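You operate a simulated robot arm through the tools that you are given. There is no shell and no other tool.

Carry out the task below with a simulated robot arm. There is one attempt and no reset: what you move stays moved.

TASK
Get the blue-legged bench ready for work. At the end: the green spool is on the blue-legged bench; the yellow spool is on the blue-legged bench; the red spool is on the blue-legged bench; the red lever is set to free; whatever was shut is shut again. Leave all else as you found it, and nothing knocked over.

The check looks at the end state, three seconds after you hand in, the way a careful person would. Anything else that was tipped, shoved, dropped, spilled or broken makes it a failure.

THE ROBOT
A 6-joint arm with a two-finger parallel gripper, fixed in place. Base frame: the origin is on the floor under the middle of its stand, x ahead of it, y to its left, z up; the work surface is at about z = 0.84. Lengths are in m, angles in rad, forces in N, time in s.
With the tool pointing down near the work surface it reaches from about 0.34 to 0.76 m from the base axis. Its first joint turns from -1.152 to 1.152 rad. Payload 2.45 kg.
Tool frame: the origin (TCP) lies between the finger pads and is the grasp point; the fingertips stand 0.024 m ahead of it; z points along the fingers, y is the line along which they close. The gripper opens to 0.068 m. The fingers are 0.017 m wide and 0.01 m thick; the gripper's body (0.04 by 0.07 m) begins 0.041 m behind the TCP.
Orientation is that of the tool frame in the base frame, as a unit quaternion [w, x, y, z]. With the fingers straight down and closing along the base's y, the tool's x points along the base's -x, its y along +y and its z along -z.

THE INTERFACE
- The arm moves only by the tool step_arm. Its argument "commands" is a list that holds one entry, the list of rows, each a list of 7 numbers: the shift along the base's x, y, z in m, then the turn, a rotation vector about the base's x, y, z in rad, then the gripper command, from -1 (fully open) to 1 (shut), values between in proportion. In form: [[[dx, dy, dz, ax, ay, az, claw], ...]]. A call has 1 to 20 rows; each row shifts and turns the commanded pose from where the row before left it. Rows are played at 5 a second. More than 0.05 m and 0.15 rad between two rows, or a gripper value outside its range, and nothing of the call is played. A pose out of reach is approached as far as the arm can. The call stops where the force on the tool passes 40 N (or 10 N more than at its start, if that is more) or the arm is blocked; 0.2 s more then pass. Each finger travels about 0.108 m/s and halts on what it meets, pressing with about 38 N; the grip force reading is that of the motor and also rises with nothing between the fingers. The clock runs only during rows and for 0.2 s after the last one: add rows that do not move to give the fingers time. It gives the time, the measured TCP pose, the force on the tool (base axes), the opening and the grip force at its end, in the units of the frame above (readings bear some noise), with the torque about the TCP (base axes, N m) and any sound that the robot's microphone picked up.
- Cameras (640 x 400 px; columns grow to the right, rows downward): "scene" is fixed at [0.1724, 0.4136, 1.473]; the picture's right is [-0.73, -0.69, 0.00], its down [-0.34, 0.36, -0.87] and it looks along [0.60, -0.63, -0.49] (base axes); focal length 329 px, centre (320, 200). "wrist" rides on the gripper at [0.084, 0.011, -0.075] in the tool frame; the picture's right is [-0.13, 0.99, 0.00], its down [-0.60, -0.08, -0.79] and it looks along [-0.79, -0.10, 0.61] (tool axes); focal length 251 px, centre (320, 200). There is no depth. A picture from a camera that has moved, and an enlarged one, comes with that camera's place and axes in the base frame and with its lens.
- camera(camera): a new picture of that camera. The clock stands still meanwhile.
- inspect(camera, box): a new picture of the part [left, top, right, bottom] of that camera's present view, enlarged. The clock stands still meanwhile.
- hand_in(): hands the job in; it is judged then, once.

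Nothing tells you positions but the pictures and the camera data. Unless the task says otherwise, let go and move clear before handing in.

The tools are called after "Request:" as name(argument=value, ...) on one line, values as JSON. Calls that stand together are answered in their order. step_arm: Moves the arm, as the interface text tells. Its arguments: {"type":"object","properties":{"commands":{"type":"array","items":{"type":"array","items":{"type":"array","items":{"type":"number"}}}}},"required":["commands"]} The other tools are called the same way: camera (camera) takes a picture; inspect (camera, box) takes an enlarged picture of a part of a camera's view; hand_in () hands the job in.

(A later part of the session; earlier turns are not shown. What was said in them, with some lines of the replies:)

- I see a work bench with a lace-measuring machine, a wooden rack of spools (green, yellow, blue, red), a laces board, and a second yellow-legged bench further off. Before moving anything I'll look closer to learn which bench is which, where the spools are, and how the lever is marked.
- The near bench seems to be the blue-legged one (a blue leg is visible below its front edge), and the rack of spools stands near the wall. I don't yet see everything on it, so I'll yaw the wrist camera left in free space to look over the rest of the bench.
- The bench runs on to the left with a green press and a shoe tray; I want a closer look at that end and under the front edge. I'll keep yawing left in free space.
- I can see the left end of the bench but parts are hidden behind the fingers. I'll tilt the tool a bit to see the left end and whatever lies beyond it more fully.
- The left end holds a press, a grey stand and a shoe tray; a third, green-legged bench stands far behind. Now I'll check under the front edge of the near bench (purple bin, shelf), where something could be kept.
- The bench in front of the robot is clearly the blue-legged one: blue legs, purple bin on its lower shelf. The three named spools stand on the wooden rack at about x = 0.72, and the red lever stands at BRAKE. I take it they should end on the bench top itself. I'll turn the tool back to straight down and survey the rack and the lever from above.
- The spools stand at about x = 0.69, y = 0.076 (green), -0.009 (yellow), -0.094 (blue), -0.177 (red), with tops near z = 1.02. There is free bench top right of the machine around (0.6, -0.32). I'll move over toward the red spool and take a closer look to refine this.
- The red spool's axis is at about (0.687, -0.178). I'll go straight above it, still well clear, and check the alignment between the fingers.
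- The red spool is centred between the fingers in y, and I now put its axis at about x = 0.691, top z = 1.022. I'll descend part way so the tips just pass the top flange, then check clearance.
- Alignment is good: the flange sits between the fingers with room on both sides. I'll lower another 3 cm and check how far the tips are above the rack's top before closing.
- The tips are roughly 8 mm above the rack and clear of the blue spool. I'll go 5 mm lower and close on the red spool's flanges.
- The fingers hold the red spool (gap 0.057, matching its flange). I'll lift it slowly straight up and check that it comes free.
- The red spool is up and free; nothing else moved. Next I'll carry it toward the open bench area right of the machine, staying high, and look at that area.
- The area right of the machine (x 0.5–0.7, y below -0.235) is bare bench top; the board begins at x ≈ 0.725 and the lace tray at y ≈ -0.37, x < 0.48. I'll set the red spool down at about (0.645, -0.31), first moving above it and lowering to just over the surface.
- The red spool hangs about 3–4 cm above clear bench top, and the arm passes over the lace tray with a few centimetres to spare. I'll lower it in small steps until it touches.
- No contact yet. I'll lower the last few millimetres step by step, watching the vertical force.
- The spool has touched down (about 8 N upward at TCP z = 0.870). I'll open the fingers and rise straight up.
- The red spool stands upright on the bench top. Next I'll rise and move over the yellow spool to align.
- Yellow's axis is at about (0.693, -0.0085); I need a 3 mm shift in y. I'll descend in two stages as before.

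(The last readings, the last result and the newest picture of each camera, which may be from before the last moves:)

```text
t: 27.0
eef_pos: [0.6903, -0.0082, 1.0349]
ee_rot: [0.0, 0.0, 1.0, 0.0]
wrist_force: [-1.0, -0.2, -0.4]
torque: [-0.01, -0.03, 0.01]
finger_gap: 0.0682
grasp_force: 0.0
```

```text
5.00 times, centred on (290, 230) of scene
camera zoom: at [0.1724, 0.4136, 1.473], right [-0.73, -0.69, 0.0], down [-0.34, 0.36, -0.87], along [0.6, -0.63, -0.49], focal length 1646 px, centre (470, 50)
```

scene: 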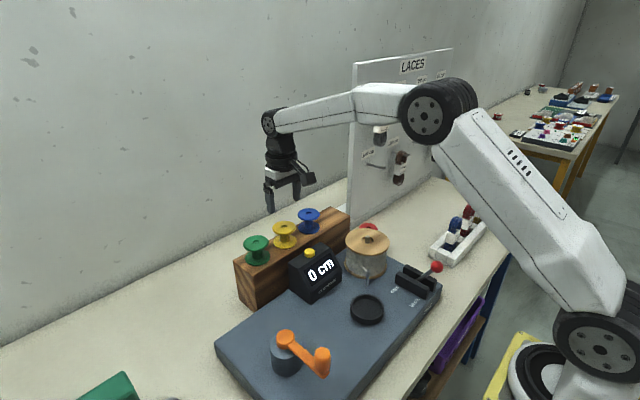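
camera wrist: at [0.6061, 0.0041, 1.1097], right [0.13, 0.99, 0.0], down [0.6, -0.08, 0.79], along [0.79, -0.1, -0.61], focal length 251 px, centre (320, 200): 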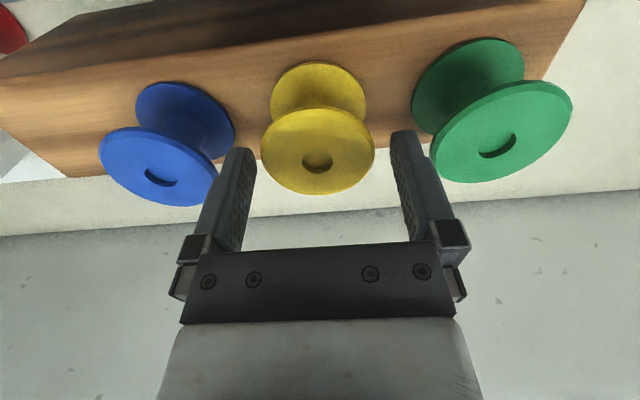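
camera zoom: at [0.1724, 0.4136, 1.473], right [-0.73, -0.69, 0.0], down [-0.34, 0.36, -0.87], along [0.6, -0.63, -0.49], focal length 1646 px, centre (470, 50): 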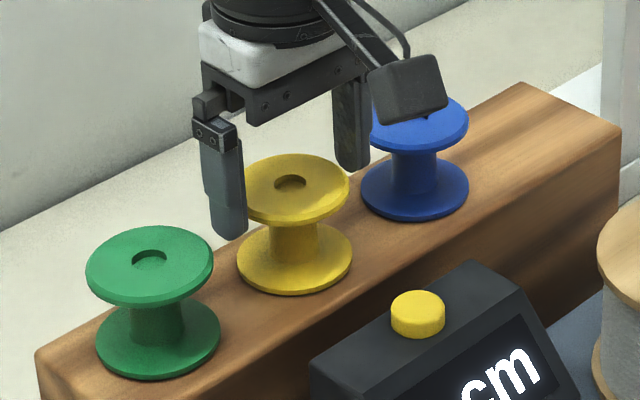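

The yellow spool is well centred. I'll lower the remaining 33 mm and close.

Request:
step_arm(commands=[[[0.002, -0.001, -0.015, 0, 0, 0, -1], [0, 0, -0.012, 0, 0, 0, -1], [0, 0, -0.006, 0, 0, 0, -1], [0, 0, 0, 0, 0, 0, -1], [0, 0, 0, 0, 0, 0, 1], [0, 0, 0, 0, 0, 0, 1], [0, 0, 0, 0, 0, 0, 1], [0, 0, 0, 0, 0, 0, 1]]])

Request:
camera(camera="wrist")

```text
t: 28.8
eef_pos: [0.6932, -0.0088, 1.0021]
ee_rot: [0.0, -0.001, 1.0, 0.0]
wrist_force: [0.1, -0.2, -0.6]
torque: [0.02, -0.02, -0.01]
finger_gap: 0.0569
grasp_force: 38.3
```

```text
taken
camera wrist: at [0.6087, 0.0026, 1.077], right [0.13, 0.99, 0.0], down [0.6, -0.08, 0.79], along [0.79, -0.1, -0.61], focal length 251 px, centre (320, 200)
```

wrist: 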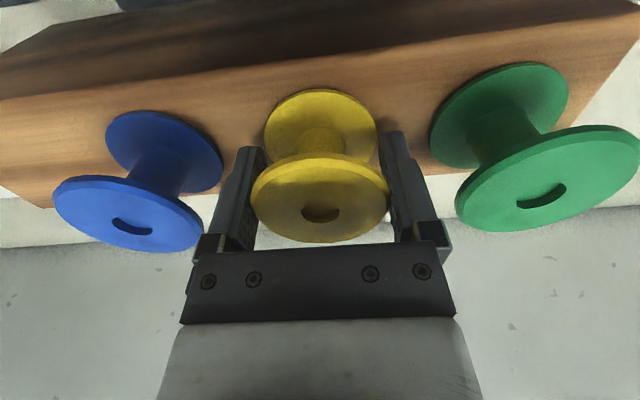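

Yellow is gripped (gap 0.057). I'll lift it straight up, then carry it high over to a spot beside the red spool, about (0.565, -0.305).

Request:
step_arm(commands=[[[0, 0, 0.008, 0, 0, 0, 1], [0, 0, 0.015, 0, 0, 0, 1], [0, 0, 0.03, 0, 0, 0, 1], [0, 0, 0.04, 0, 0, 0, 1], [0, 0, 0.04, 0, 0, 0, 1], [-0.018, -0.042, 0.01, 0, 0, 0, 1], [-0.018, -0.042, 0, 0, 0, 0, 1], [-0.018, -0.042, 0, 0, 0, 0, 1], [-0.018, -0.042, 0, 0, 0, 0, 1], [-0.018, -0.042, 0, 0, 0, 0, 1], [-0.018, -0.042, 0, 0, 0, 0, 1], [-0.02, -0.044, 0, 0, 0, 0, 1], [0, 0, 0, 0, 0, 0, 1]]])

Request:
camera(camera="wrist")

Request:
camera(camera="scene")

```text
t: 31.6
eef_pos: [0.5654, -0.3061, 1.1447]
ee_rot: [0.0, 0.0, 1.0, -0.001]
wrist_force: [-0.7, 0.0, -1.2]
torque: [-0.02, 0.02, 0.01]
finger_gap: 0.057
grasp_force: 37.8
```

```text
taken
camera wrist: at [0.4799, -0.2936, 1.2212], right [0.13, 0.99, 0.0], down [0.6, -0.08, 0.79], along [0.79, -0.1, -0.61], focal length 251 px, centre (320, 200)
```

wrist: 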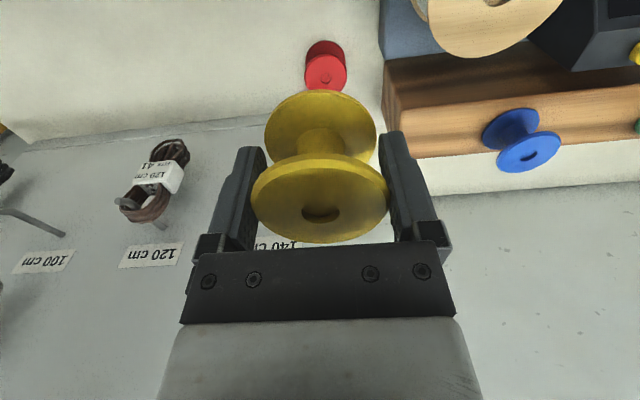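

```text
taken
```

scene: 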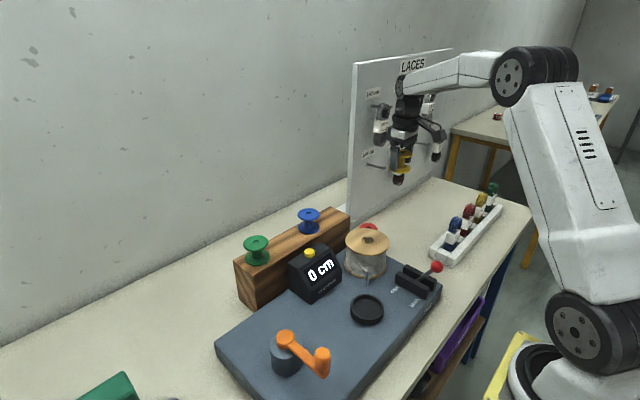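

Yellow is above its spot with clear space on all sides. I'll lower it to just above the surface, then feel for contact.

Request:
step_arm(commands=[[[-0.003, 0, -0.04, 0, 0, 0, 1], [0, 0, -0.04, 0, 0, 0, 1], [0, 0, -0.04, 0, 0, 0, 1], [0, 0, -0.04, 0, 0, 0, 1], [0, 0, -0.04, 0, 0, 0, 1], [0, 0, -0.035, 0, 0, 0, 1], [0, 0, -0.02, 0, 0, 0, 1], [0, 0, -0.01, 0, 0, 0, 1], [0, 0, 0, 0, 0, 0, 1]]])

Request:
camera(camera="wrist")

Request:
inspect(camera="scene", box=[340, 150, 500, 280])

```text
t: 33.6
eef_pos: [0.5623, -0.3056, 0.8797]
ee_rot: [0.0, -0.001, 1.0, 0.001]
wrist_force: [-0.8, -0.2, -0.3]
torque: [-0.02, -0.03, 0.02]
finger_gap: 0.0568
grasp_force: 37.7
```

```text
taken
camera wrist: at [0.4776, -0.2942, 0.9551], right [0.13, 0.99, 0.0], down [0.6, -0.08, 0.79], along [0.79, -0.1, -0.61], focal length 251 px, centre (320, 200)
```

wrist: 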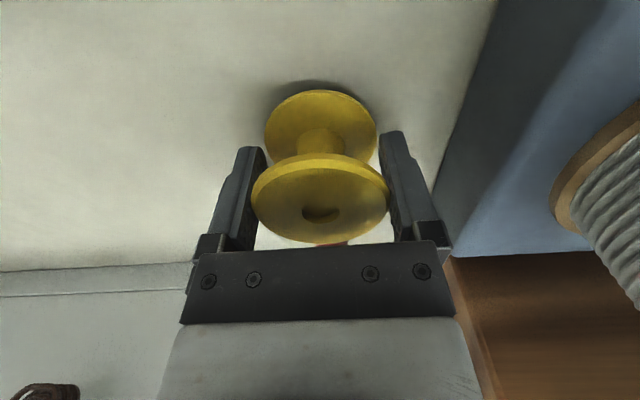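

```text
3.08 times, centred on (420, 215) of scene
camera zoom: at [0.1724, 0.4136, 1.473], right [-0.73, -0.69, 0.0], down [-0.34, 0.36, -0.87], along [0.6, -0.63, -0.49], focal length 1013 px, centre (12, 154)
```

zoom: 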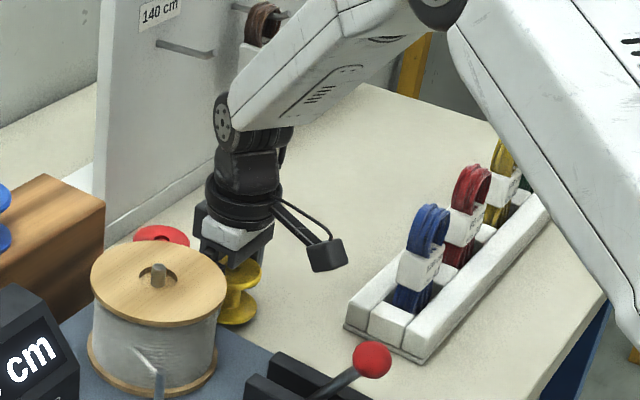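

It's about a centimetre above the bench. I'll lower the last part in fine steps.

Request:
step_arm(commands=[[[0, 0, -0.004, 0, 0, 0, 1], [0, 0, -0.002, 0, 0, 0, 1], [0, 0, 0, 0, 0, 0, 1]]])

Request:
step_arm(commands=[[[0, 0, -0.0025, 0, 0, 0, 1], [0, 0, 0, 0, 0, 0, 1]]])

```text
t: 34.4
eef_pos: [0.5624, -0.3067, 0.8747]
ee_rot: [0.0, 0.0, 1.0, 0.0]
wrist_force: [0.7, -0.2, -1.4]
torque: [0.04, -0.02, -0.02]
finger_gap: 0.0566
grasp_force: 37.9
```

```text
t: 35.0
eef_pos: [0.5635, -0.3062, 0.8717]
ee_rot: [0.0, 0.0, 1.0, 0.001]
wrist_force: [-1.2, 0.8, 1.1]
torque: [0.04, 0.03, 0.0]
finger_gap: 0.0569
grasp_force: 38.5
```

The spool is at or just above the surface. One more millimetre, then release and rise.

Request:
step_arm(commands=[[[0, 0, -0.001, 0, 0, 0, 1], [0, 0, 0, 0, 0, 0, 1]]])

```text
t: 35.6
eef_pos: [0.5624, -0.3066, 0.8715]
ee_rot: [0.0, 0.0, 1.0, -0.001]
wrist_force: [-2.3, 2.4, 11.0]
torque: [0.15, 0.12, -0.02]
finger_gap: 0.0566
grasp_force: 38.0
```

Touchdown is confirmed (11 N upward). I'll open, rise straight up and check.

Request:
step_arm(commands=[[[0, 0, 0.001, 0, 0, 0, -0.85], [0, 0, 0, 0, 0, 0, -1], [0, 0, 0, 0, 0, 0, -1], [0, 0, 0.02, 0, 0, 0, -1], [0, 0, 0.04, 0, 0, 0, -1], [0, 0, 0.05, 0, 0, 0, -1], [0, 0, 0.05, 0, 0, 0, -1], [0, 0, 0, 0, 0, 0, -1]]])

Request:
camera(camera="wrist")

Request:
camera(camera="scene")

```text
t: 37.4
eef_pos: [0.5622, -0.305, 1.0322]
ee_rot: [0.0, 0.0, 1.0, 0.0]
wrist_force: [0.3, -0.6, -0.9]
torque: [-0.01, 0.02, -0.01]
finger_gap: 0.0681
grasp_force: 0.0
```

```text
taken
camera wrist: at [0.4775, -0.2934, 1.1065], right [0.13, 0.99, 0.0], down [0.6, -0.08, 0.79], along [0.79, -0.1, -0.61], focal length 251 px, centre (320, 200)
```

wrist: 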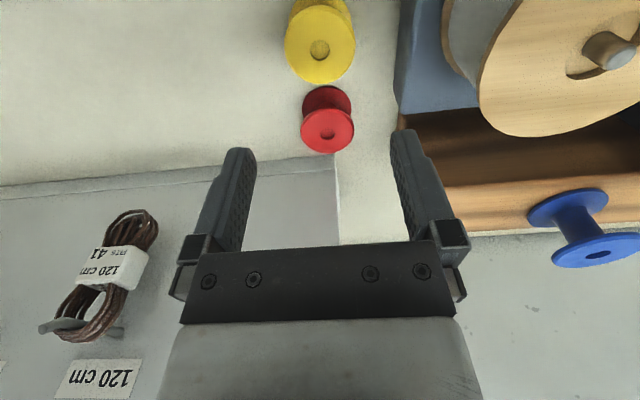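

```text
taken
```

scene: 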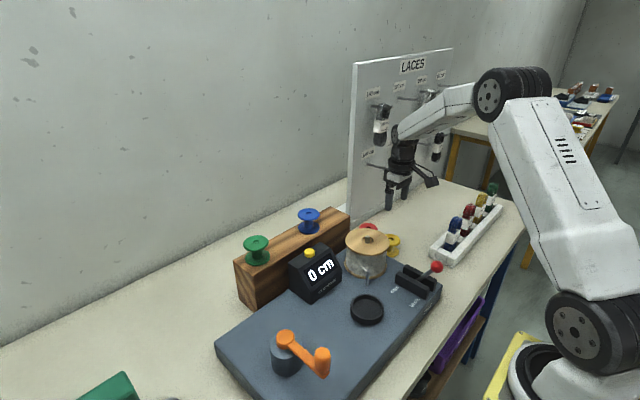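

Yellow and red both stand upright on the bench. Now I'll go high over to the green spool at about (0.693, 0.076).

Request:
step_arm(commands=[[[0, 0, 0.05, 0, 0, 0, -1], [0, 0, 0.05, 0, 0, 0, -1], [0.01, 0.04, 0, 0, 0, 0, -1], [0.015, 0.043, 0, 0, 0, 0, -1], [0.015, 0.043, 0, 0, 0, 0, -1], [0.015, 0.043, 0, 0, 0, 0, -1], [0.015, 0.043, 0, 0, 0, 0, -1], [0.015, 0.043, 0, 0, 0, 0, -1], [0.015, 0.043, 0, 0, 0, 0, -1], [0.015, 0.043, -0.01, 0, 0, 0, -1], [0.014, 0.04, -0.022, 0, 0, 0, -1], [0, 0, 0, 0, 0, 0, -1]]])

Request:
camera(camera="wrist")

Request:
camera(camera="scene")

```text
t: 40.0
eef_pos: [0.6907, 0.0766, 1.0995]
ee_rot: [-0.001, 0.0, 1.0, 0.0]
wrist_force: [-0.5, -0.2, -0.2]
torque: [0.0, 0.0, 0.0]
finger_gap: 0.0681
grasp_force: 0.1
```

```text
taken
camera wrist: at [0.6065, 0.0884, 1.1742], right [0.13, 0.99, 0.0], down [0.6, -0.08, 0.79], along [0.79, -0.1, -0.61], focal length 251 px, centre (320, 200)
```

wrist: 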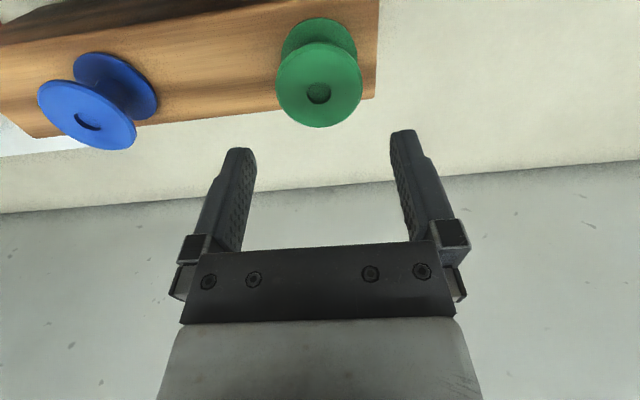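

```text
taken
```

scene: 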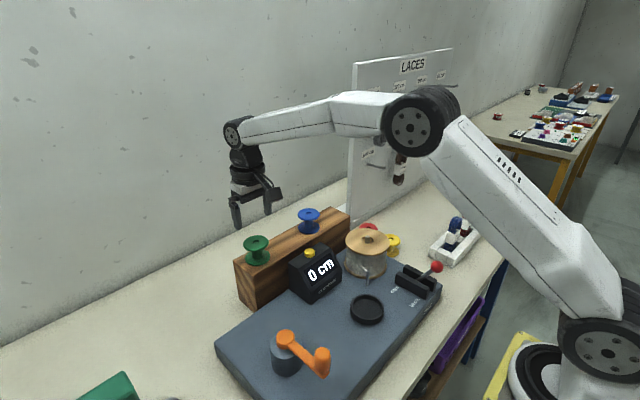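

Green's axis is at about (0.693, 0.076), right under the tool. I'll descend in the same two stages.

Request:
step_arm(commands=[[[0.001, -0.0005, -0.02, 0, 0, 0, -1], [0, 0, -0.025, 0, 0, 0, -1], [0, 0, -0.02, 0, 0, 0, -1], [0, 0, 0, 0, 0, 0, -1]]])

Request:
camera(camera="wrist")

```text
t: 41.0
eef_pos: [0.6928, 0.0758, 1.0351]
ee_rot: [-0.001, 0.0, 1.0, 0.001]
wrist_force: [-0.3, 0.1, -0.4]
torque: [0.03, -0.01, 0.0]
finger_gap: 0.0678
grasp_force: 0.0
```

```text
taken
camera wrist: at [0.6071, 0.0881, 1.1096], right [0.13, 0.99, 0.0], down [0.6, -0.08, 0.79], along [0.79, -0.1, -0.61], focal length 251 px, centre (320, 200)
```

wrist: 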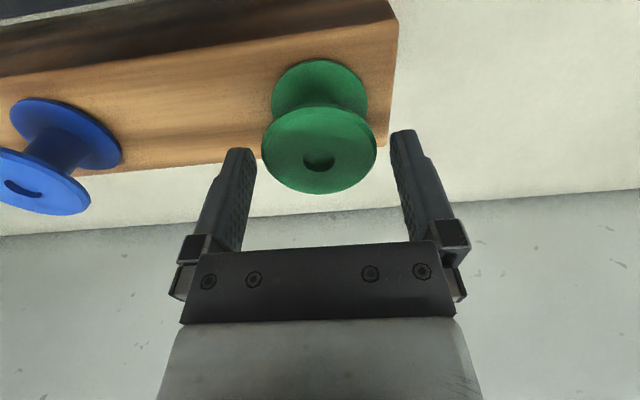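

Green is centred between the fingers. I'll go down the last 33 mm and close on it.

Request:
step_arm(commands=[[[0.001, -0.0005, -0.015, 0, 0, 0, -1], [0, 0, -0.012, 0, 0, 0, -1], [0, 0, -0.006, 0, 0, 0, -1], [0, 0, 0, 0, 0, 0, -1], [0, 0, 0, 0, 0, 0, 1], [0, 0, 0, 0, 0, 0, 1], [0, 0, 0, 0, 0, 0, 1], [0, 0, 0, 0, 0, 0, 1]]])

Request:
camera(camera="wrist")

```text
t: 42.8
eef_pos: [0.693, 0.0751, 1.0027]
ee_rot: [0.0, 0.0, 1.0, 0.0]
wrist_force: [-0.6, -0.5, -0.2]
torque: [0.0, -0.01, 0.01]
finger_gap: 0.0568
grasp_force: 38.2
```

```text
taken
camera wrist: at [0.6082, 0.0871, 1.077], right [0.13, 0.99, 0.0], down [0.6, -0.08, 0.79], along [0.79, -0.1, -0.61], focal length 251 px, centre (320, 200)
```

wrist: 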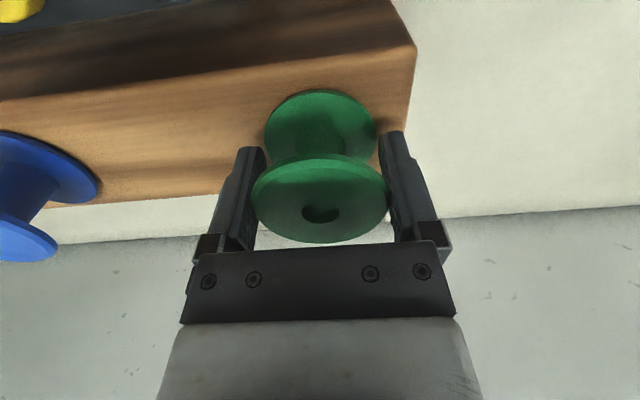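

Green is gripped. I'll lift it and move left past the end of the rack (which ends at y ≈ 0.118), to above the bare bench at about (0.685, 0.215), and look before lowering.

Request:
step_arm(commands=[[[0, 0, 0.008, 0, 0, 0, 1], [0, 0, 0.015, 0, 0, 0, 1], [0, 0, 0.03, 0, 0, 0, 1], [0, 0, 0.04, 0, 0, 0, 1], [0, 0, 0.03, 0, 0, 0, 1], [-0.002, 0.035, 0.01, 0, 0, 0, 1], [-0.002, 0.035, 0, 0, 0, 0, 1], [-0.002, 0.035, 0, 0, 0, 0, 1], [-0.002, 0.035, 0, 0, 0, 0, 1], [0, 0, 0, 0, 0, 0, 1]]])

Request:
camera(camera="wrist")

Request:
camera(camera="scene")

```text
t: 45.0
eef_pos: [0.6856, 0.2148, 1.1349]
ee_rot: [-0.001, 0.0, 1.0, 0.0]
wrist_force: [0.8, -0.3, -0.5]
torque: [-0.03, 0.07, 0.02]
finger_gap: 0.0568
grasp_force: 38.1
```

```text
taken
camera wrist: at [0.6007, 0.2267, 1.2097], right [0.13, 0.99, 0.0], down [0.6, -0.08, 0.79], along [0.79, -0.1, -0.61], focal length 251 px, centre (320, 200)
```

wrist: 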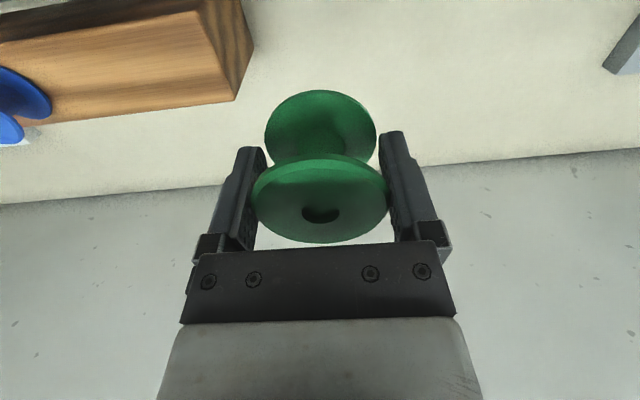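

```text
taken
```

scene: 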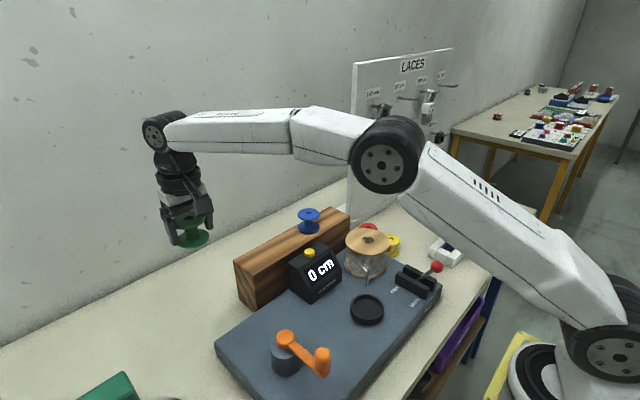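

The spot below is bare bench, clear of the rack end. I'll lower most of the way and check the clearance around the hand and arm.

Request:
step_arm(commands=[[[0, 0, -0.04, 0, 0, 0, 1], [0, 0, -0.04, 0, 0, 0, 1], [0, 0, -0.04, 0, 0, 0, 1], [0, 0, -0.04, 0, 0, 0, 1], [0, 0, -0.03, 0, 0, 0, 1], [0, 0, 0, 0, 0, 0, 1]]])

Request:
camera(camera="wrist")

Request:
camera(camera="scene")

```text
t: 46.4
eef_pos: [0.6869, 0.2125, 0.9449]
ee_rot: [0.0, -0.001, 1.0, 0.0]
wrist_force: [-0.2, 0.1, -1.0]
torque: [0.0, 0.0, -0.04]
finger_gap: 0.0569
grasp_force: 38.0
```

```text
taken
camera wrist: at [0.6012, 0.2257, 1.0195], right [0.13, 0.99, 0.0], down [0.6, -0.08, 0.79], along [0.79, -0.1, -0.61], focal length 251 px, centre (320, 200)
```

wrist: 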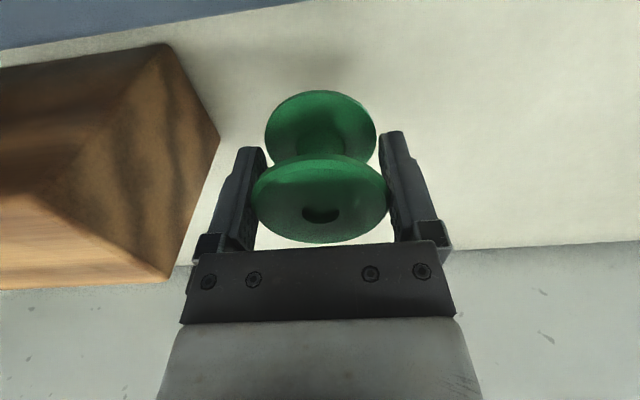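

```text
taken
```

scene: 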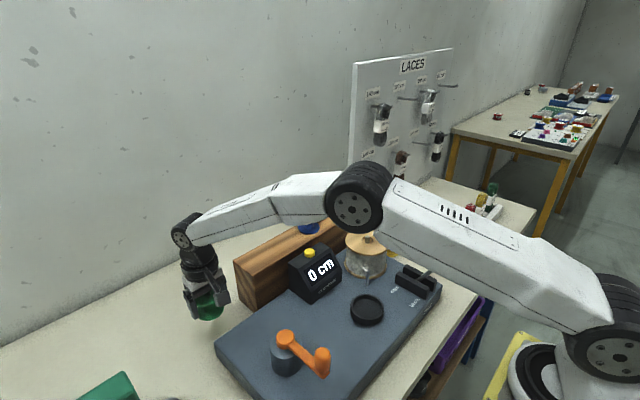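

There's about 5 cm between the fingers and the rack end, and the arm is high above everything else. I'll lower to just above the surface and then feel for contact.

Request:
step_arm(commands=[[[0, 0, -0.03, 0, 0, 0, 1], [0, 0, -0.025, 0, 0, 0, 1], [0, 0, -0.011, 0, 0, 0, 1], [0, 0, -0.003, 0, 0, 0, 1], [0, 0, 0, 0, 0, 0, 1]]])

Request:
step_arm(commands=[[[0, 0, -0.002, 0, 0, 0, 1], [0, 0, 0, 0, 0, 0, 1]]])

Request:
camera(camera="wrist")

```text
t: 47.6
eef_pos: [0.6856, 0.2135, 0.8762]
ee_rot: [0.001, 0.0, 1.0, 0.0]
wrist_force: [0.3, 0.6, -1.4]
torque: [-0.02, 0.01, -0.03]
finger_gap: 0.0569
grasp_force: 38.0
```

```text
t: 48.2
eef_pos: [0.686, 0.2145, 0.8738]
ee_rot: [-0.001, 0.0, 1.0, 0.0]
wrist_force: [-0.8, -0.6, -0.3]
torque: [0.01, -0.03, 0.0]
finger_gap: 0.0568
grasp_force: 38.0
```

```text
taken
camera wrist: at [0.6007, 0.2266, 0.949], right [0.13, 0.99, 0.0], down [0.6, -0.08, 0.79], along [0.79, -0.1, -0.61], focal length 251 px, centre (320, 200)
```

wrist: 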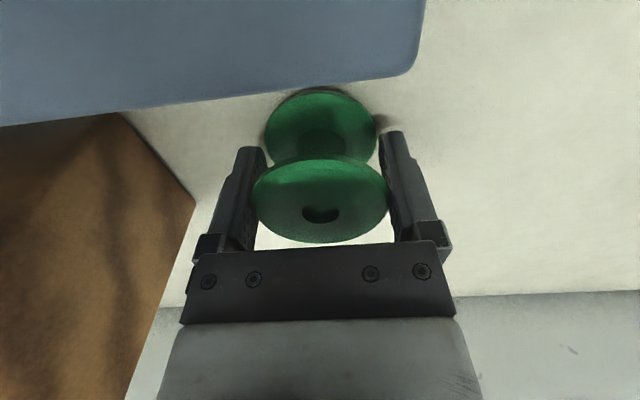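

Not touching yet, and the spool is about 2 cm clear of the machine's rear edge. A couple more millimetres down.

Request:
step_arm(commands=[[[0, 0, -0.0015, 0, 0, 0, 1], [0, 0, 0, 0, 0, 0, 1]]])

Request:
step_arm(commands=[[[0, 0, -0.001, 0, 0, 0, 1], [0, 0, 0, 0, 0, 0, 1]]])

```text
t: 48.8
eef_pos: [0.6851, 0.2134, 0.8736]
ee_rot: [0.0, 0.0, 1.0, 0.0]
wrist_force: [0.1, 0.7, -0.3]
torque: [0.01, 0.0, 0.03]
finger_gap: 0.057
grasp_force: 38.3
```

```text
t: 49.4
eef_pos: [0.6856, 0.2143, 0.8729]
ee_rot: [0.0, -0.001, 1.0, -0.001]
wrist_force: [-1.0, 0.3, 4.1]
torque: [-0.04, 0.03, 0.0]
finger_gap: 0.0567
grasp_force: 37.4
```

Touchdown (4 N upward). I'll open the fingers and rise straight up.

Request:
step_arm(commands=[[[0, 0, 0, 0, 0, 0, -0.85], [0, 0, 0, 0, 0, 0, -1], [0, 0, 0, 0, 0, 0, -1], [0, 0, 0.02, 0, 0, 0, -1], [0, 0, 0.04, 0, 0, 0, -1], [0, 0, 0.05, 0, 0, 0, -1], [0, 0, 0.05, 0, 0, 0, -1], [0, 0, 0.05, 0, 0, 0, -1], [0, 0, 0.05, 0, 0, 0, -1], [0, 0, 0, 0, 0, 0, -1]]])

Request:
camera(camera="wrist")

Request:
camera(camera="scene")

```text
t: 51.6
eef_pos: [0.6859, 0.2143, 1.1327]
ee_rot: [0.0, -0.001, 1.0, 0.0]
wrist_force: [0.4, 0.2, 0.5]
torque: [-0.01, 0.02, 0.01]
finger_gap: 0.0682
grasp_force: 0.0
```

```text
taken
camera wrist: at [0.6013, 0.2266, 1.2065], right [0.13, 0.99, 0.0], down [0.6, -0.08, 0.79], along [0.79, -0.1, -0.61], focal length 251 px, centre (320, 200)
```

wrist: 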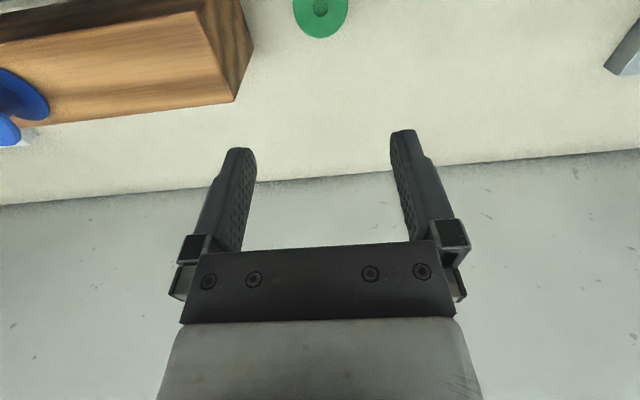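

```text
taken
```

scene: 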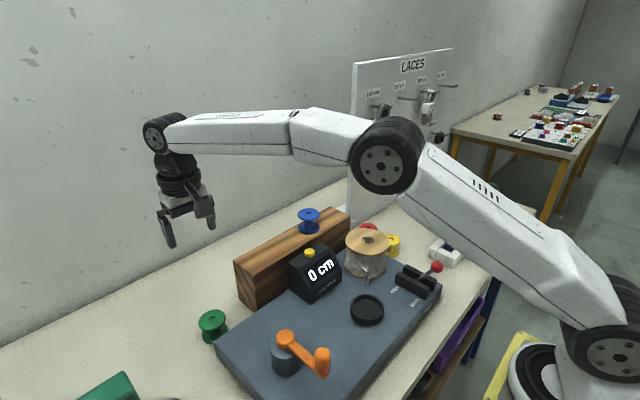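

All three spools now stand upright on the bench top: green left of the rack, red and yellow right of the machine. Next is the lever: I'll move over the machine and yaw the camera to look at it from the side.

Request:
step_arm(commands=[[[-0.026, -0.0304, 0, 0, 0, -0.143, -1], [-0.026, -0.0304, 0, 0, 0, -0.143, -1], [-0.026, -0.0304, 0, 0, 0, -0.143, -1], [-0.026, -0.0304, 0, 0, 0, -0.143, -1], [-0.026, -0.0304, 0, 0, 0, -0.143, -1], [-0.026, -0.0304, 0, 0, 0, -0.143, -1], [-0.026, -0.0304, 0, 0, 0, -0.143, -1], [-0.026, -0.0304, 0, 0, 0, -0.143, -1], [-0.026, -0.0304, 0, 0, 0, -0.143, -1], [-0.026, -0.0304, 0, 0, 0, -0.143, -1], [-0.026, -0.0304, 0, 0, 0, -0.141, -1], [0, 0, 0, 0, 0, 0, -1], [0, 0, 0, 0, 0, 0, -1]]])

Request:
camera(camera="wrist")

Request:
camera(camera="scene")

```text
t: 54.4
eef_pos: [0.4, -0.1204, 1.1316]
ee_rot: [-0.001, 0.707, 0.707, 0.0]
wrist_force: [-1.3, 0.3, 0.1]
torque: [0.0, -0.01, -0.02]
finger_gap: 0.0679
grasp_force: 0.1
```

```text
taken
camera wrist: at [0.4101, -0.0347, 1.207], right [0.99, -0.13, 0.0], down [-0.08, -0.6, 0.79], along [-0.1, -0.79, -0.61], focal length 251 px, centre (320, 200)
```

wrist: 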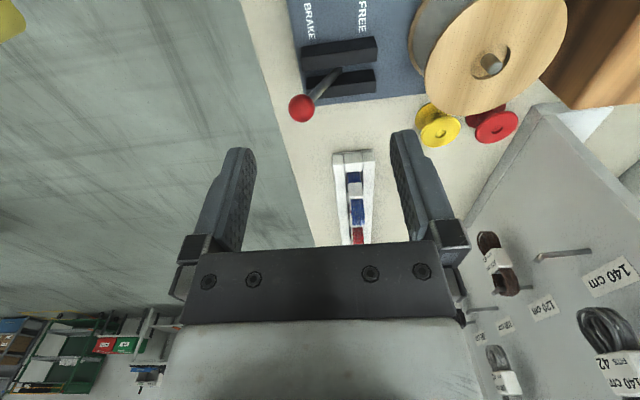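

```text
taken
```

scene: 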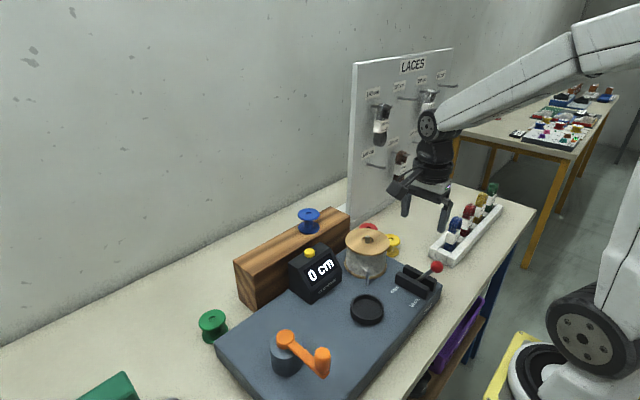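

The lever leans toward the robot (BRAKE side); I triangulate its knob at about (0.373, -0.174, 0.983). I'll zoom in to get the rails, the rod and the labels exactly.

Request:
inspect(camera="wrist", box=[260, 0, 420, 130])

Request:
inspect(camera="scene", box=[380, 240, 460, 320])

```text
3.08 times, centred on (340, 65) of wrist
camera zoom: at [0.4101, -0.0347, 1.207], right [0.99, -0.13, 0.0], down [-0.08, -0.6, 0.79], along [-0.1, -0.79, -0.61], focal length 774 px, centre (258, 615)
```

zoom: 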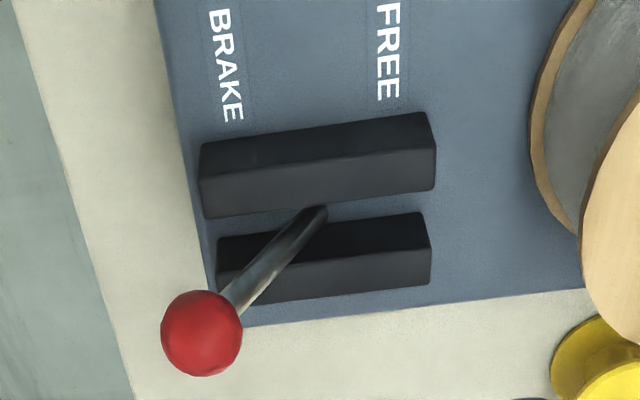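

```text
5.00 times, centred on (420, 280) of scene
camera zoom: at [0.1724, 0.4136, 1.473], right [-0.73, -0.69, 0.0], down [-0.34, 0.36, -0.87], along [0.6, -0.63, -0.49], focal length 1646 px, centre (-180, -200)
```

zoom: 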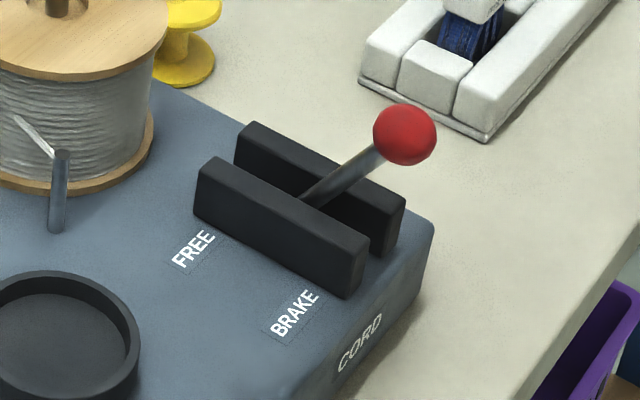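

The knob is at about (0.373, -0.175, 0.983), pivoting between the rails near (0.415, z ≈ 0.915), so FREE should put it near x = 0.457. I'll close the fingers and come down just behind the knob (robot side), not yet touching.

Request:
step_arm(commands=[[[-0.0325, -0.0275, 0, 0, 0, 0, 1], [-0.0325, -0.0275, 0, 0, 0, 0, 1], [0, 0, 0, 0, 0, 0, 1], [0, 0, -0.04, 0, 0, 0, 1], [0, 0, -0.04, 0, 0, 0, 1], [0, 0, -0.04, 0, 0, 0, 1], [0, 0, -0.028, 0, 0, 0, 1], [0, 0, 0, 0, 0, 0, 1]]])

Request:
camera(camera="wrist")

Request:
inspect(camera="scene", box=[360, 180, 520, 320])

```text
t: 56.2
eef_pos: [0.3349, -0.1749, 0.9835]
ee_rot: [0.0, 0.707, 0.707, 0.0]
wrist_force: [0.0, -0.5, -0.1]
torque: [0.01, 0.01, -0.05]
finger_gap: 0.0001
grasp_force: 23.5
```

```text
taken
camera wrist: at [0.3448, -0.0895, 1.0581], right [0.99, -0.13, 0.0], down [-0.08, -0.6, 0.79], along [-0.1, -0.79, -0.61], focal length 251 px, centre (320, 200)
```

wrist: 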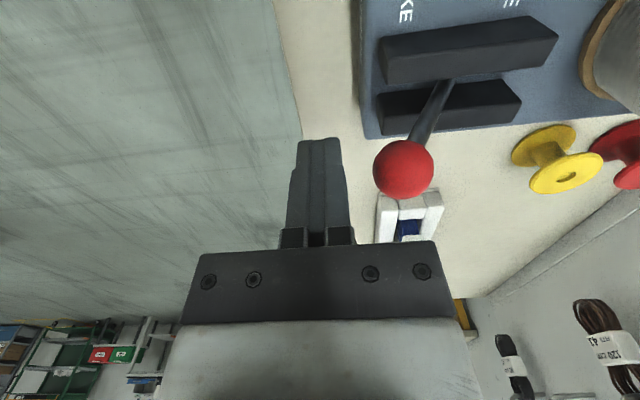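

```text
2.86 times, centred on (440, 250) of scene
camera zoom: at [0.1724, 0.4136, 1.473], right [-0.73, -0.69, 0.0], down [-0.34, 0.36, -0.87], along [0.6, -0.63, -0.49], focal length 940 px, centre (-23, 57)
```

zoom: 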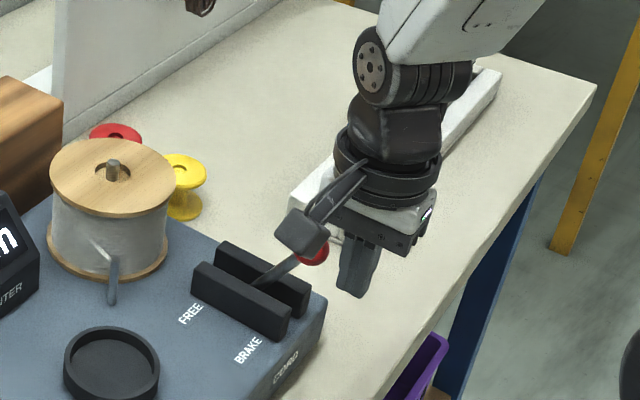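

The closed fingers stand behind the knob at the right height. I'll push forward gently in small steps and check that only the lever moves.

Request:
step_arm(commands=[[[0.01, 0, 0, 0, 0, 0, 1], [0.008, 0, 0, 0, 0, 0, 1], [0.008, 0, 0, 0, 0, 0, 1], [0.008, 0, 0, 0, 0, 0, 1], [0.008, 0, 0, 0, 0, 0, 1], [0, 0, 0, 0, 0, 0, 1]]])

Request:
camera(camera="wrist")

Request:
inspect(camera="scene", box=[360, 180, 520, 320])

```text
t: 57.1
eef_pos: [0.3605, -0.1754, 0.9862]
ee_rot: [-0.001, 0.707, 0.707, -0.001]
wrist_force: [-8.2, 2.3, 15.0]
torque: [-0.06, -0.14, -0.01]
finger_gap: 0.0002
grasp_force: 23.8
stopped in row 4: the force on the tool passed its limit at 48 N (the readings are from after the stop); the commanded pose is now the measured one
```

```text
taken
camera wrist: at [0.371, -0.0894, 1.0603], right [0.99, -0.13, 0.0], down [-0.08, -0.6, 0.79], along [-0.1, -0.79, -0.61], focal length 251 px, centre (320, 200)
```

wrist: 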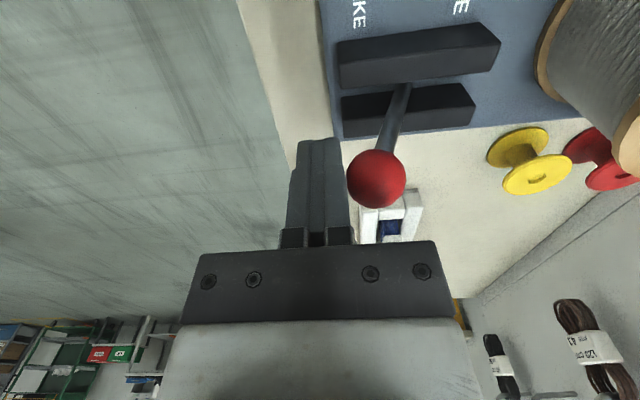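

```text
2.86 times, centred on (440, 250) of scene
camera zoom: at [0.172, 0.4137, 1.473], right [-0.73, -0.69, 0.0], down [-0.34, 0.36, -0.87], along [0.6, -0.63, -0.49], focal length 940 px, centre (-23, 57)
```

zoom: 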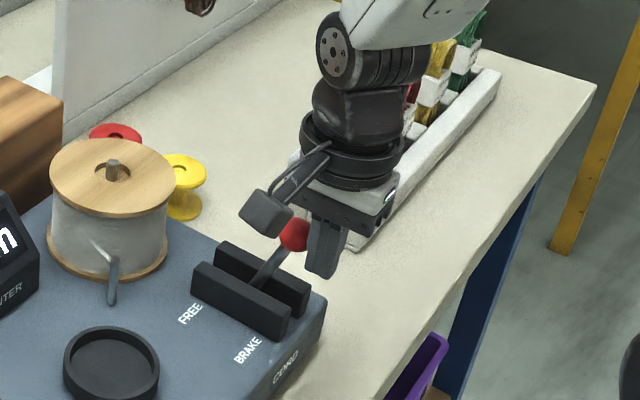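

The lever began to move (knob now near x = 0.385, z = 0.985) and the machine stayed put, but the push was a bit too brisk and tripped the force limit. I'll continue more slowly, following the knob's arc.

Request:
step_arm(commands=[[[0.002, 0, 0.001, 0, 0, 0, 1], [0.002, 0, 0.001, 0, 0, 0, 1], [0.002, 0, 0.001, 0, 0, 0, 1], [0.002, 0, 0.0005, 0, 0, 0, 1], [0.002, 0, 0.0005, 0, 0, 0, 1]]])

Request:
camera(camera="wrist")

```text
t: 58.3
eef_pos: [0.3716, -0.1732, 0.9886]
ee_rot: [0.0, 0.707, 0.707, -0.001]
wrist_force: [-0.2, 0.2, 0.8]
torque: [0.02, 0.02, 0.0]
finger_gap: 0.0
grasp_force: 23.4
```

```text
taken
camera wrist: at [0.3817, -0.0891, 1.0638], right [0.99, -0.13, 0.0], down [-0.08, -0.6, 0.79], along [-0.1, -0.79, -0.61], focal length 251 px, centre (320, 200)
```

wrist: 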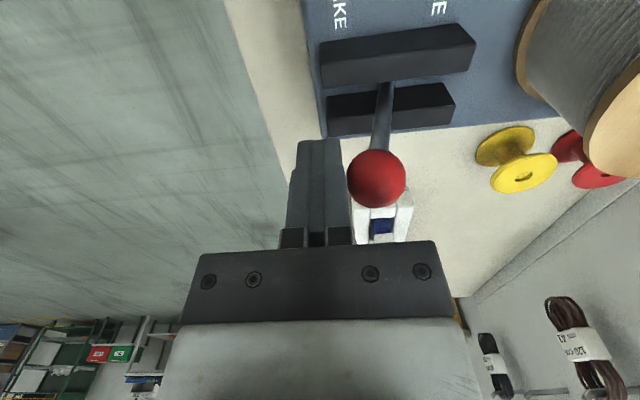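

The lever now moves freely with almost no resistance. I'll keep pushing slowly over the top toward FREE.

Request:
step_arm(commands=[[[0.003, 0, 0.0005, 0, 0, 0, 1], [0.003, 0, 0.0005, 0, 0, 0, 1], [0.003, 0, 0.0005, 0, 0, 0, 1], [0.003, 0, 0, 0, 0, 0, 1], [0.003, 0, 0, 0, 0, 0, 1], [0.003, 0, 0, 0, 0, 0, 1], [0.003, 0, -0.0005, 0, 0, 0, 1], [0.003, 0, -0.0005, 0, 0, 0, 1], [0.003, 0, -0.0005, 0, 0, 0, 1], [0.003, 0, -0.001, 0, 0, 0, 1]]])

Request:
camera(camera="wrist")

Request:
inspect(camera="scene", box=[360, 180, 520, 320])

```text
t: 60.5
eef_pos: [0.4015, -0.1749, 0.9882]
ee_rot: [0.0, 0.707, 0.707, 0.0]
wrist_force: [-0.5, 0.2, -0.1]
torque: [-0.01, 0.01, 0.01]
finger_gap: 0.0001
grasp_force: 23.4
```

```text
taken
camera wrist: at [0.4117, -0.0897, 1.0628], right [0.99, -0.13, 0.0], down [-0.08, -0.6, 0.79], along [-0.1, -0.79, -0.61], focal length 251 px, centre (320, 200)
```

wrist: 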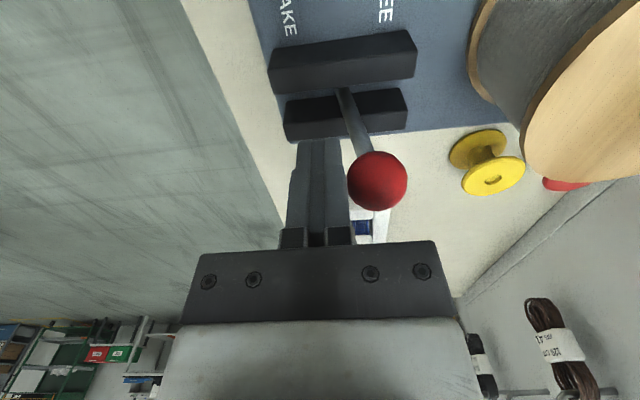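

```text
2.86 times, centred on (440, 250) of scene
camera zoom: at [0.1724, 0.4136, 1.473], right [-0.73, -0.69, 0.0], down [-0.34, 0.36, -0.87], along [0.6, -0.63, -0.49], focal length 940 px, centre (-23, 57)
```

zoom: 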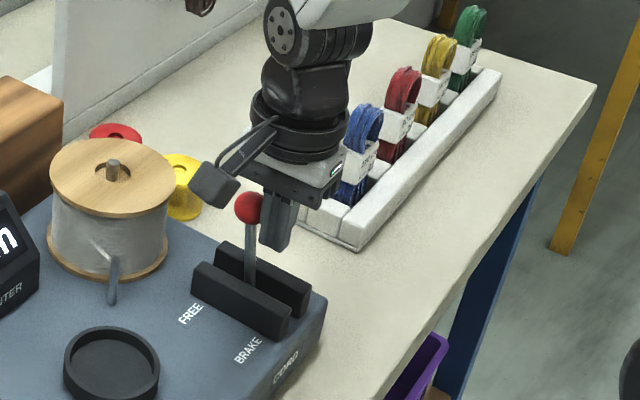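

The lever is past vertical. I'll continue the slow push until it comes to rest at the FREE end.

Request:
step_arm(commands=[[[0.003, 0, -0.001, 0, 0, 0, 1], [0.003, 0, -0.001, 0, 0, 0, 1], [0.003, 0, -0.001, 0, 0, 0, 1], [0.003, 0, -0.001, 0, 0, 0, 1], [0.003, 0, -0.001, 0, 0, 0, 1], [0.003, 0, -0.001, 0, 0, 0, 1], [0.003, 0, -0.001, 0, 0, 0, 1], [0.003, 0, -0.001, 0, 0, 0, 1]]])

Request:
camera(camera="wrist")

Request:
inspect(camera="scene", box=[360, 180, 520, 320])

```text
t: 62.3
eef_pos: [0.426, -0.1757, 0.9789]
ee_rot: [-0.001, 0.707, 0.707, -0.001]
wrist_force: [-0.2, 0.3, -0.4]
torque: [-0.01, 0.01, 0.03]
finger_gap: 0.0
grasp_force: 23.4
```

```text
taken
camera wrist: at [0.4356, -0.0896, 1.0549], right [0.99, -0.13, 0.0], down [-0.08, -0.6, 0.79], along [-0.1, -0.79, -0.61], focal length 251 px, centre (320, 200)
```

wrist: 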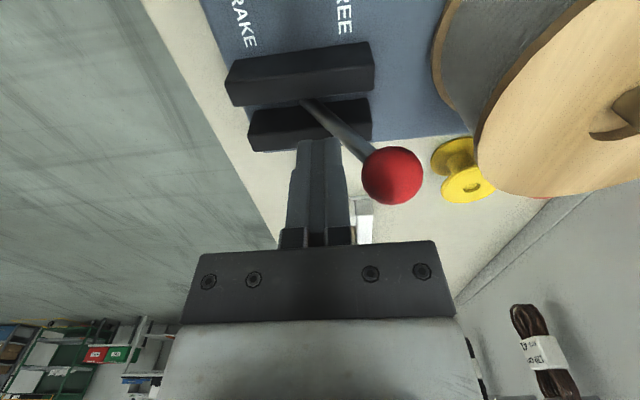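

```text
2.86 times, centred on (440, 250) of scene
camera zoom: at [0.1724, 0.4136, 1.473], right [-0.73, -0.69, 0.0], down [-0.34, 0.36, -0.87], along [0.6, -0.63, -0.49], focal length 940 px, centre (-23, 57)
```

zoom: 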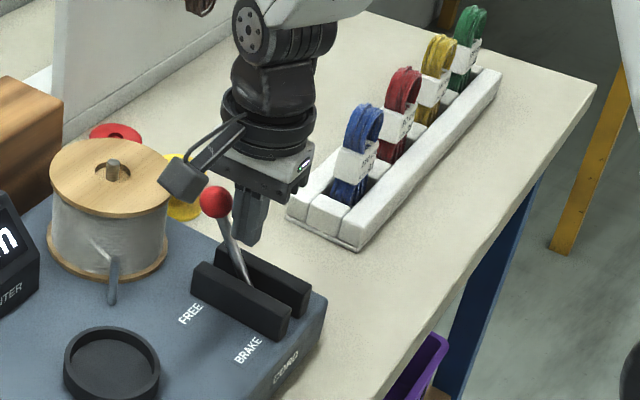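

The knob has snapped ahead of the fingers to x ≈ 0.457, the mirror of its BRAKE position, so it seems to rest at FREE. I'll back off, rise clear and check everything.

Request:
step_arm(commands=[[[-0.012, 0, 0, 0, 0, 0, 1], [0, 0, 0.03, 0, 0, 0, 1], [0, 0, 0.04, 0, 0, 0, 1], [0, 0, 0.04, 0, 0, 0, 1], [0, 0, 0.04, 0, 0, 0, 1], [-0.005, 0.03, 0, 0, 0, 0, -1], [-0.005, 0.025, 0, 0, 0, 0, -1], [0, 0, 0, 0, 0, 0, -1]]])

Request:
inspect(camera="wrist", box=[260, 0, 420, 130])

Request:
inspect(camera="scene", box=[380, 240, 460, 320])

Request:
camera(camera="scene")

```text
t: 64.1
eef_pos: [0.4039, -0.1189, 1.1299]
ee_rot: [-0.001, 0.707, 0.707, -0.001]
wrist_force: [-0.3, -0.8, 0.4]
torque: [-0.01, 0.01, 0.03]
finger_gap: 0.0683
grasp_force: 0.2
```

```text
3.08 times, centred on (340, 65) of wrist
camera zoom: at [0.4145, -0.0339, 1.2044], right [0.99, -0.13, 0.0], down [-0.08, -0.6, 0.79], along [-0.1, -0.79, -0.61], focal length 774 px, centre (258, 615)
```

zoom: 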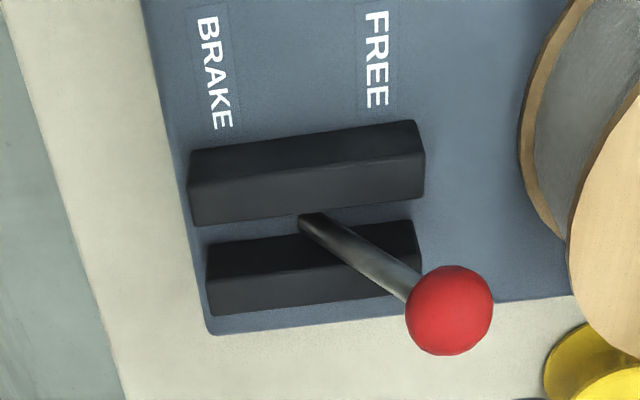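

```text
5.00 times, centred on (420, 280) of scene
camera zoom: at [0.1724, 0.4136, 1.473], right [-0.73, -0.69, 0.0], down [-0.34, 0.36, -0.87], along [0.6, -0.63, -0.49], focal length 1646 px, centre (-180, -200)
```

zoom: 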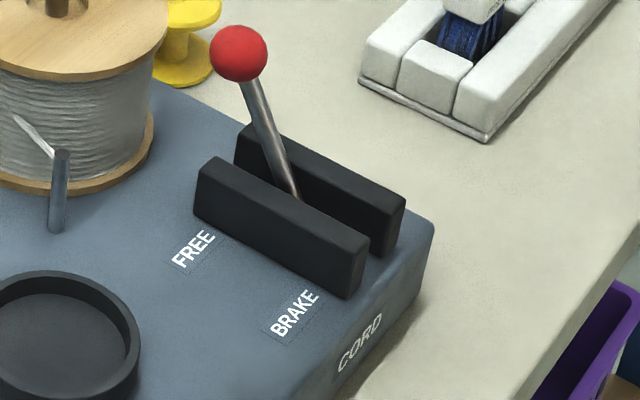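

```text
taken
```

scene: 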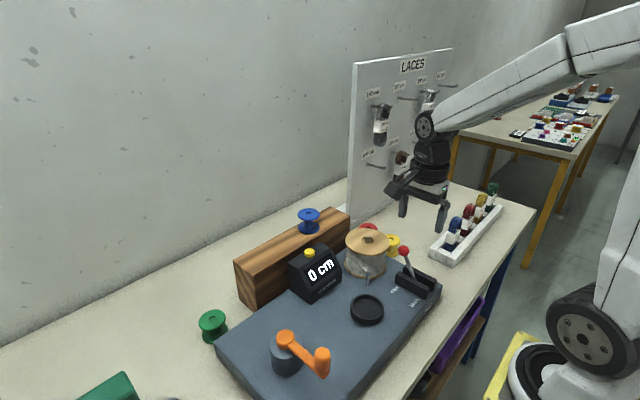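

The lever now leans to FREE, and the machine's labels are at the same pixels as before, so it hasn't shifted. I'll do a last check on the three spools, the blue spool and the left end of the bench.

Request:
inspect(camera="scene", box=[180, 190, 420, 340])

Request:
inspect(camera="scene", box=[340, 180, 440, 270])

Request:
camera(camera="wrist")

Request:
inspect(camera="scene", box=[60, 300, 380, 400])

```text
2.67 times, centred on (300, 265) of scene
camera zoom: at [0.1724, 0.4136, 1.473], right [-0.73, -0.69, 0.0], down [-0.34, 0.36, -0.87], along [0.6, -0.63, -0.49], focal length 878 px, centre (373, 27)
```

zoom: 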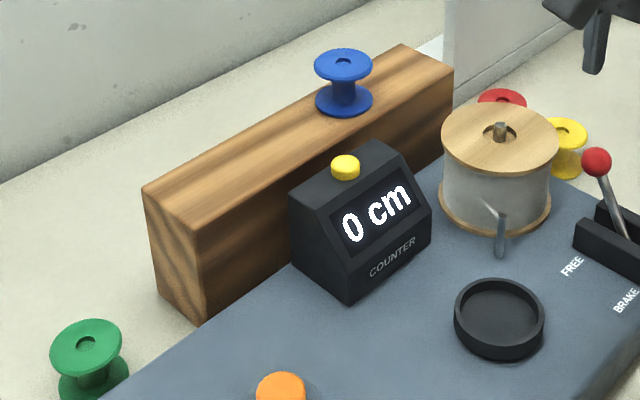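

```text
4.44 times, centred on (390, 225) of scene
camera zoom: at [0.1724, 0.4136, 1.473], right [-0.73, -0.69, 0.0], down [-0.34, 0.36, -0.87], along [0.6, -0.63, -0.49], focal length 1463 px, centre (9, 89)
```

zoom: 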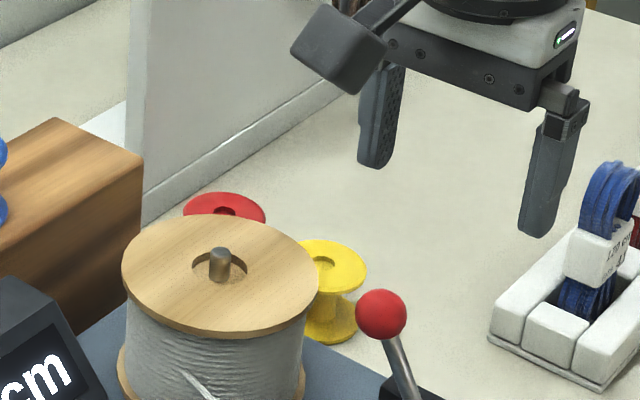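

```text
taken
camera wrist: at [0.4145, -0.0339, 1.2044], right [0.99, -0.13, 0.0], down [-0.08, -0.6, 0.79], along [-0.1, -0.79, -0.61], focal length 251 px, centre (320, 200)
```

wrist: 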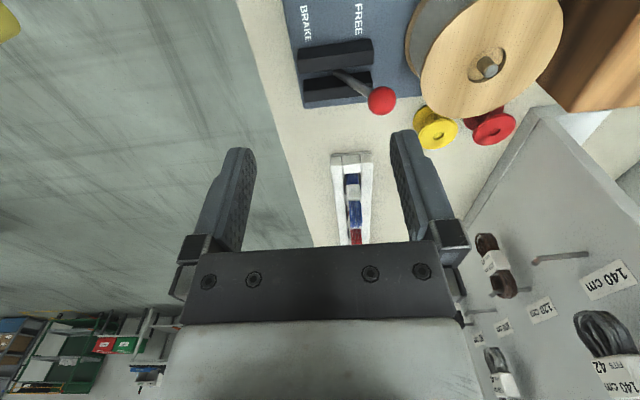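

```text
2.00 times, centred on (220, 350) of scene
camera zoom: at [0.1724, 0.4136, 1.473], right [-0.73, -0.69, 0.0], down [-0.34, 0.36, -0.87], along [0.6, -0.63, -0.49], focal length 658 px, centre (520, -100)
```

zoom: 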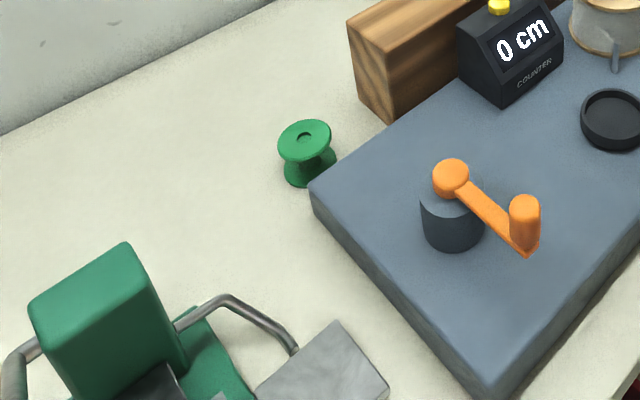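

Green stands upright on the bench left of the rack. Yellow and red stand upright to the right of the machine. The lever rests at FREE, the blue spool, rack, machine and everything else are where they were, and nothing was opened. The gripper is empty and clear, so I'll hand in.

Request:
hand_in()

```text
The job is handed in.
```

The job is handed in: the green, yellow and red spools are on the blue-legged bench and the red lever is set to free.

- **Spools:** All three were on the wooden rack, which itself stands on the blue-legged bench. I took the task to mean the bench top, so I moved them there. Green is just left of the rack, and yellow and red are to the right of the cord machine. All three stand upright.
- **Lever:** It was at BRAKE. My first push tripped the arm's force limit at 48 N, so I continued more slowly until it moved over to the FREE end. The machine did not shift.
- **Everything else:** I opened nothing, so nothing needed shutting. In the last pictures the blue spool, rack, counter, crank, laces and press were where I found them, with nothing knocked over. The gripper was open and clear when I handed in.
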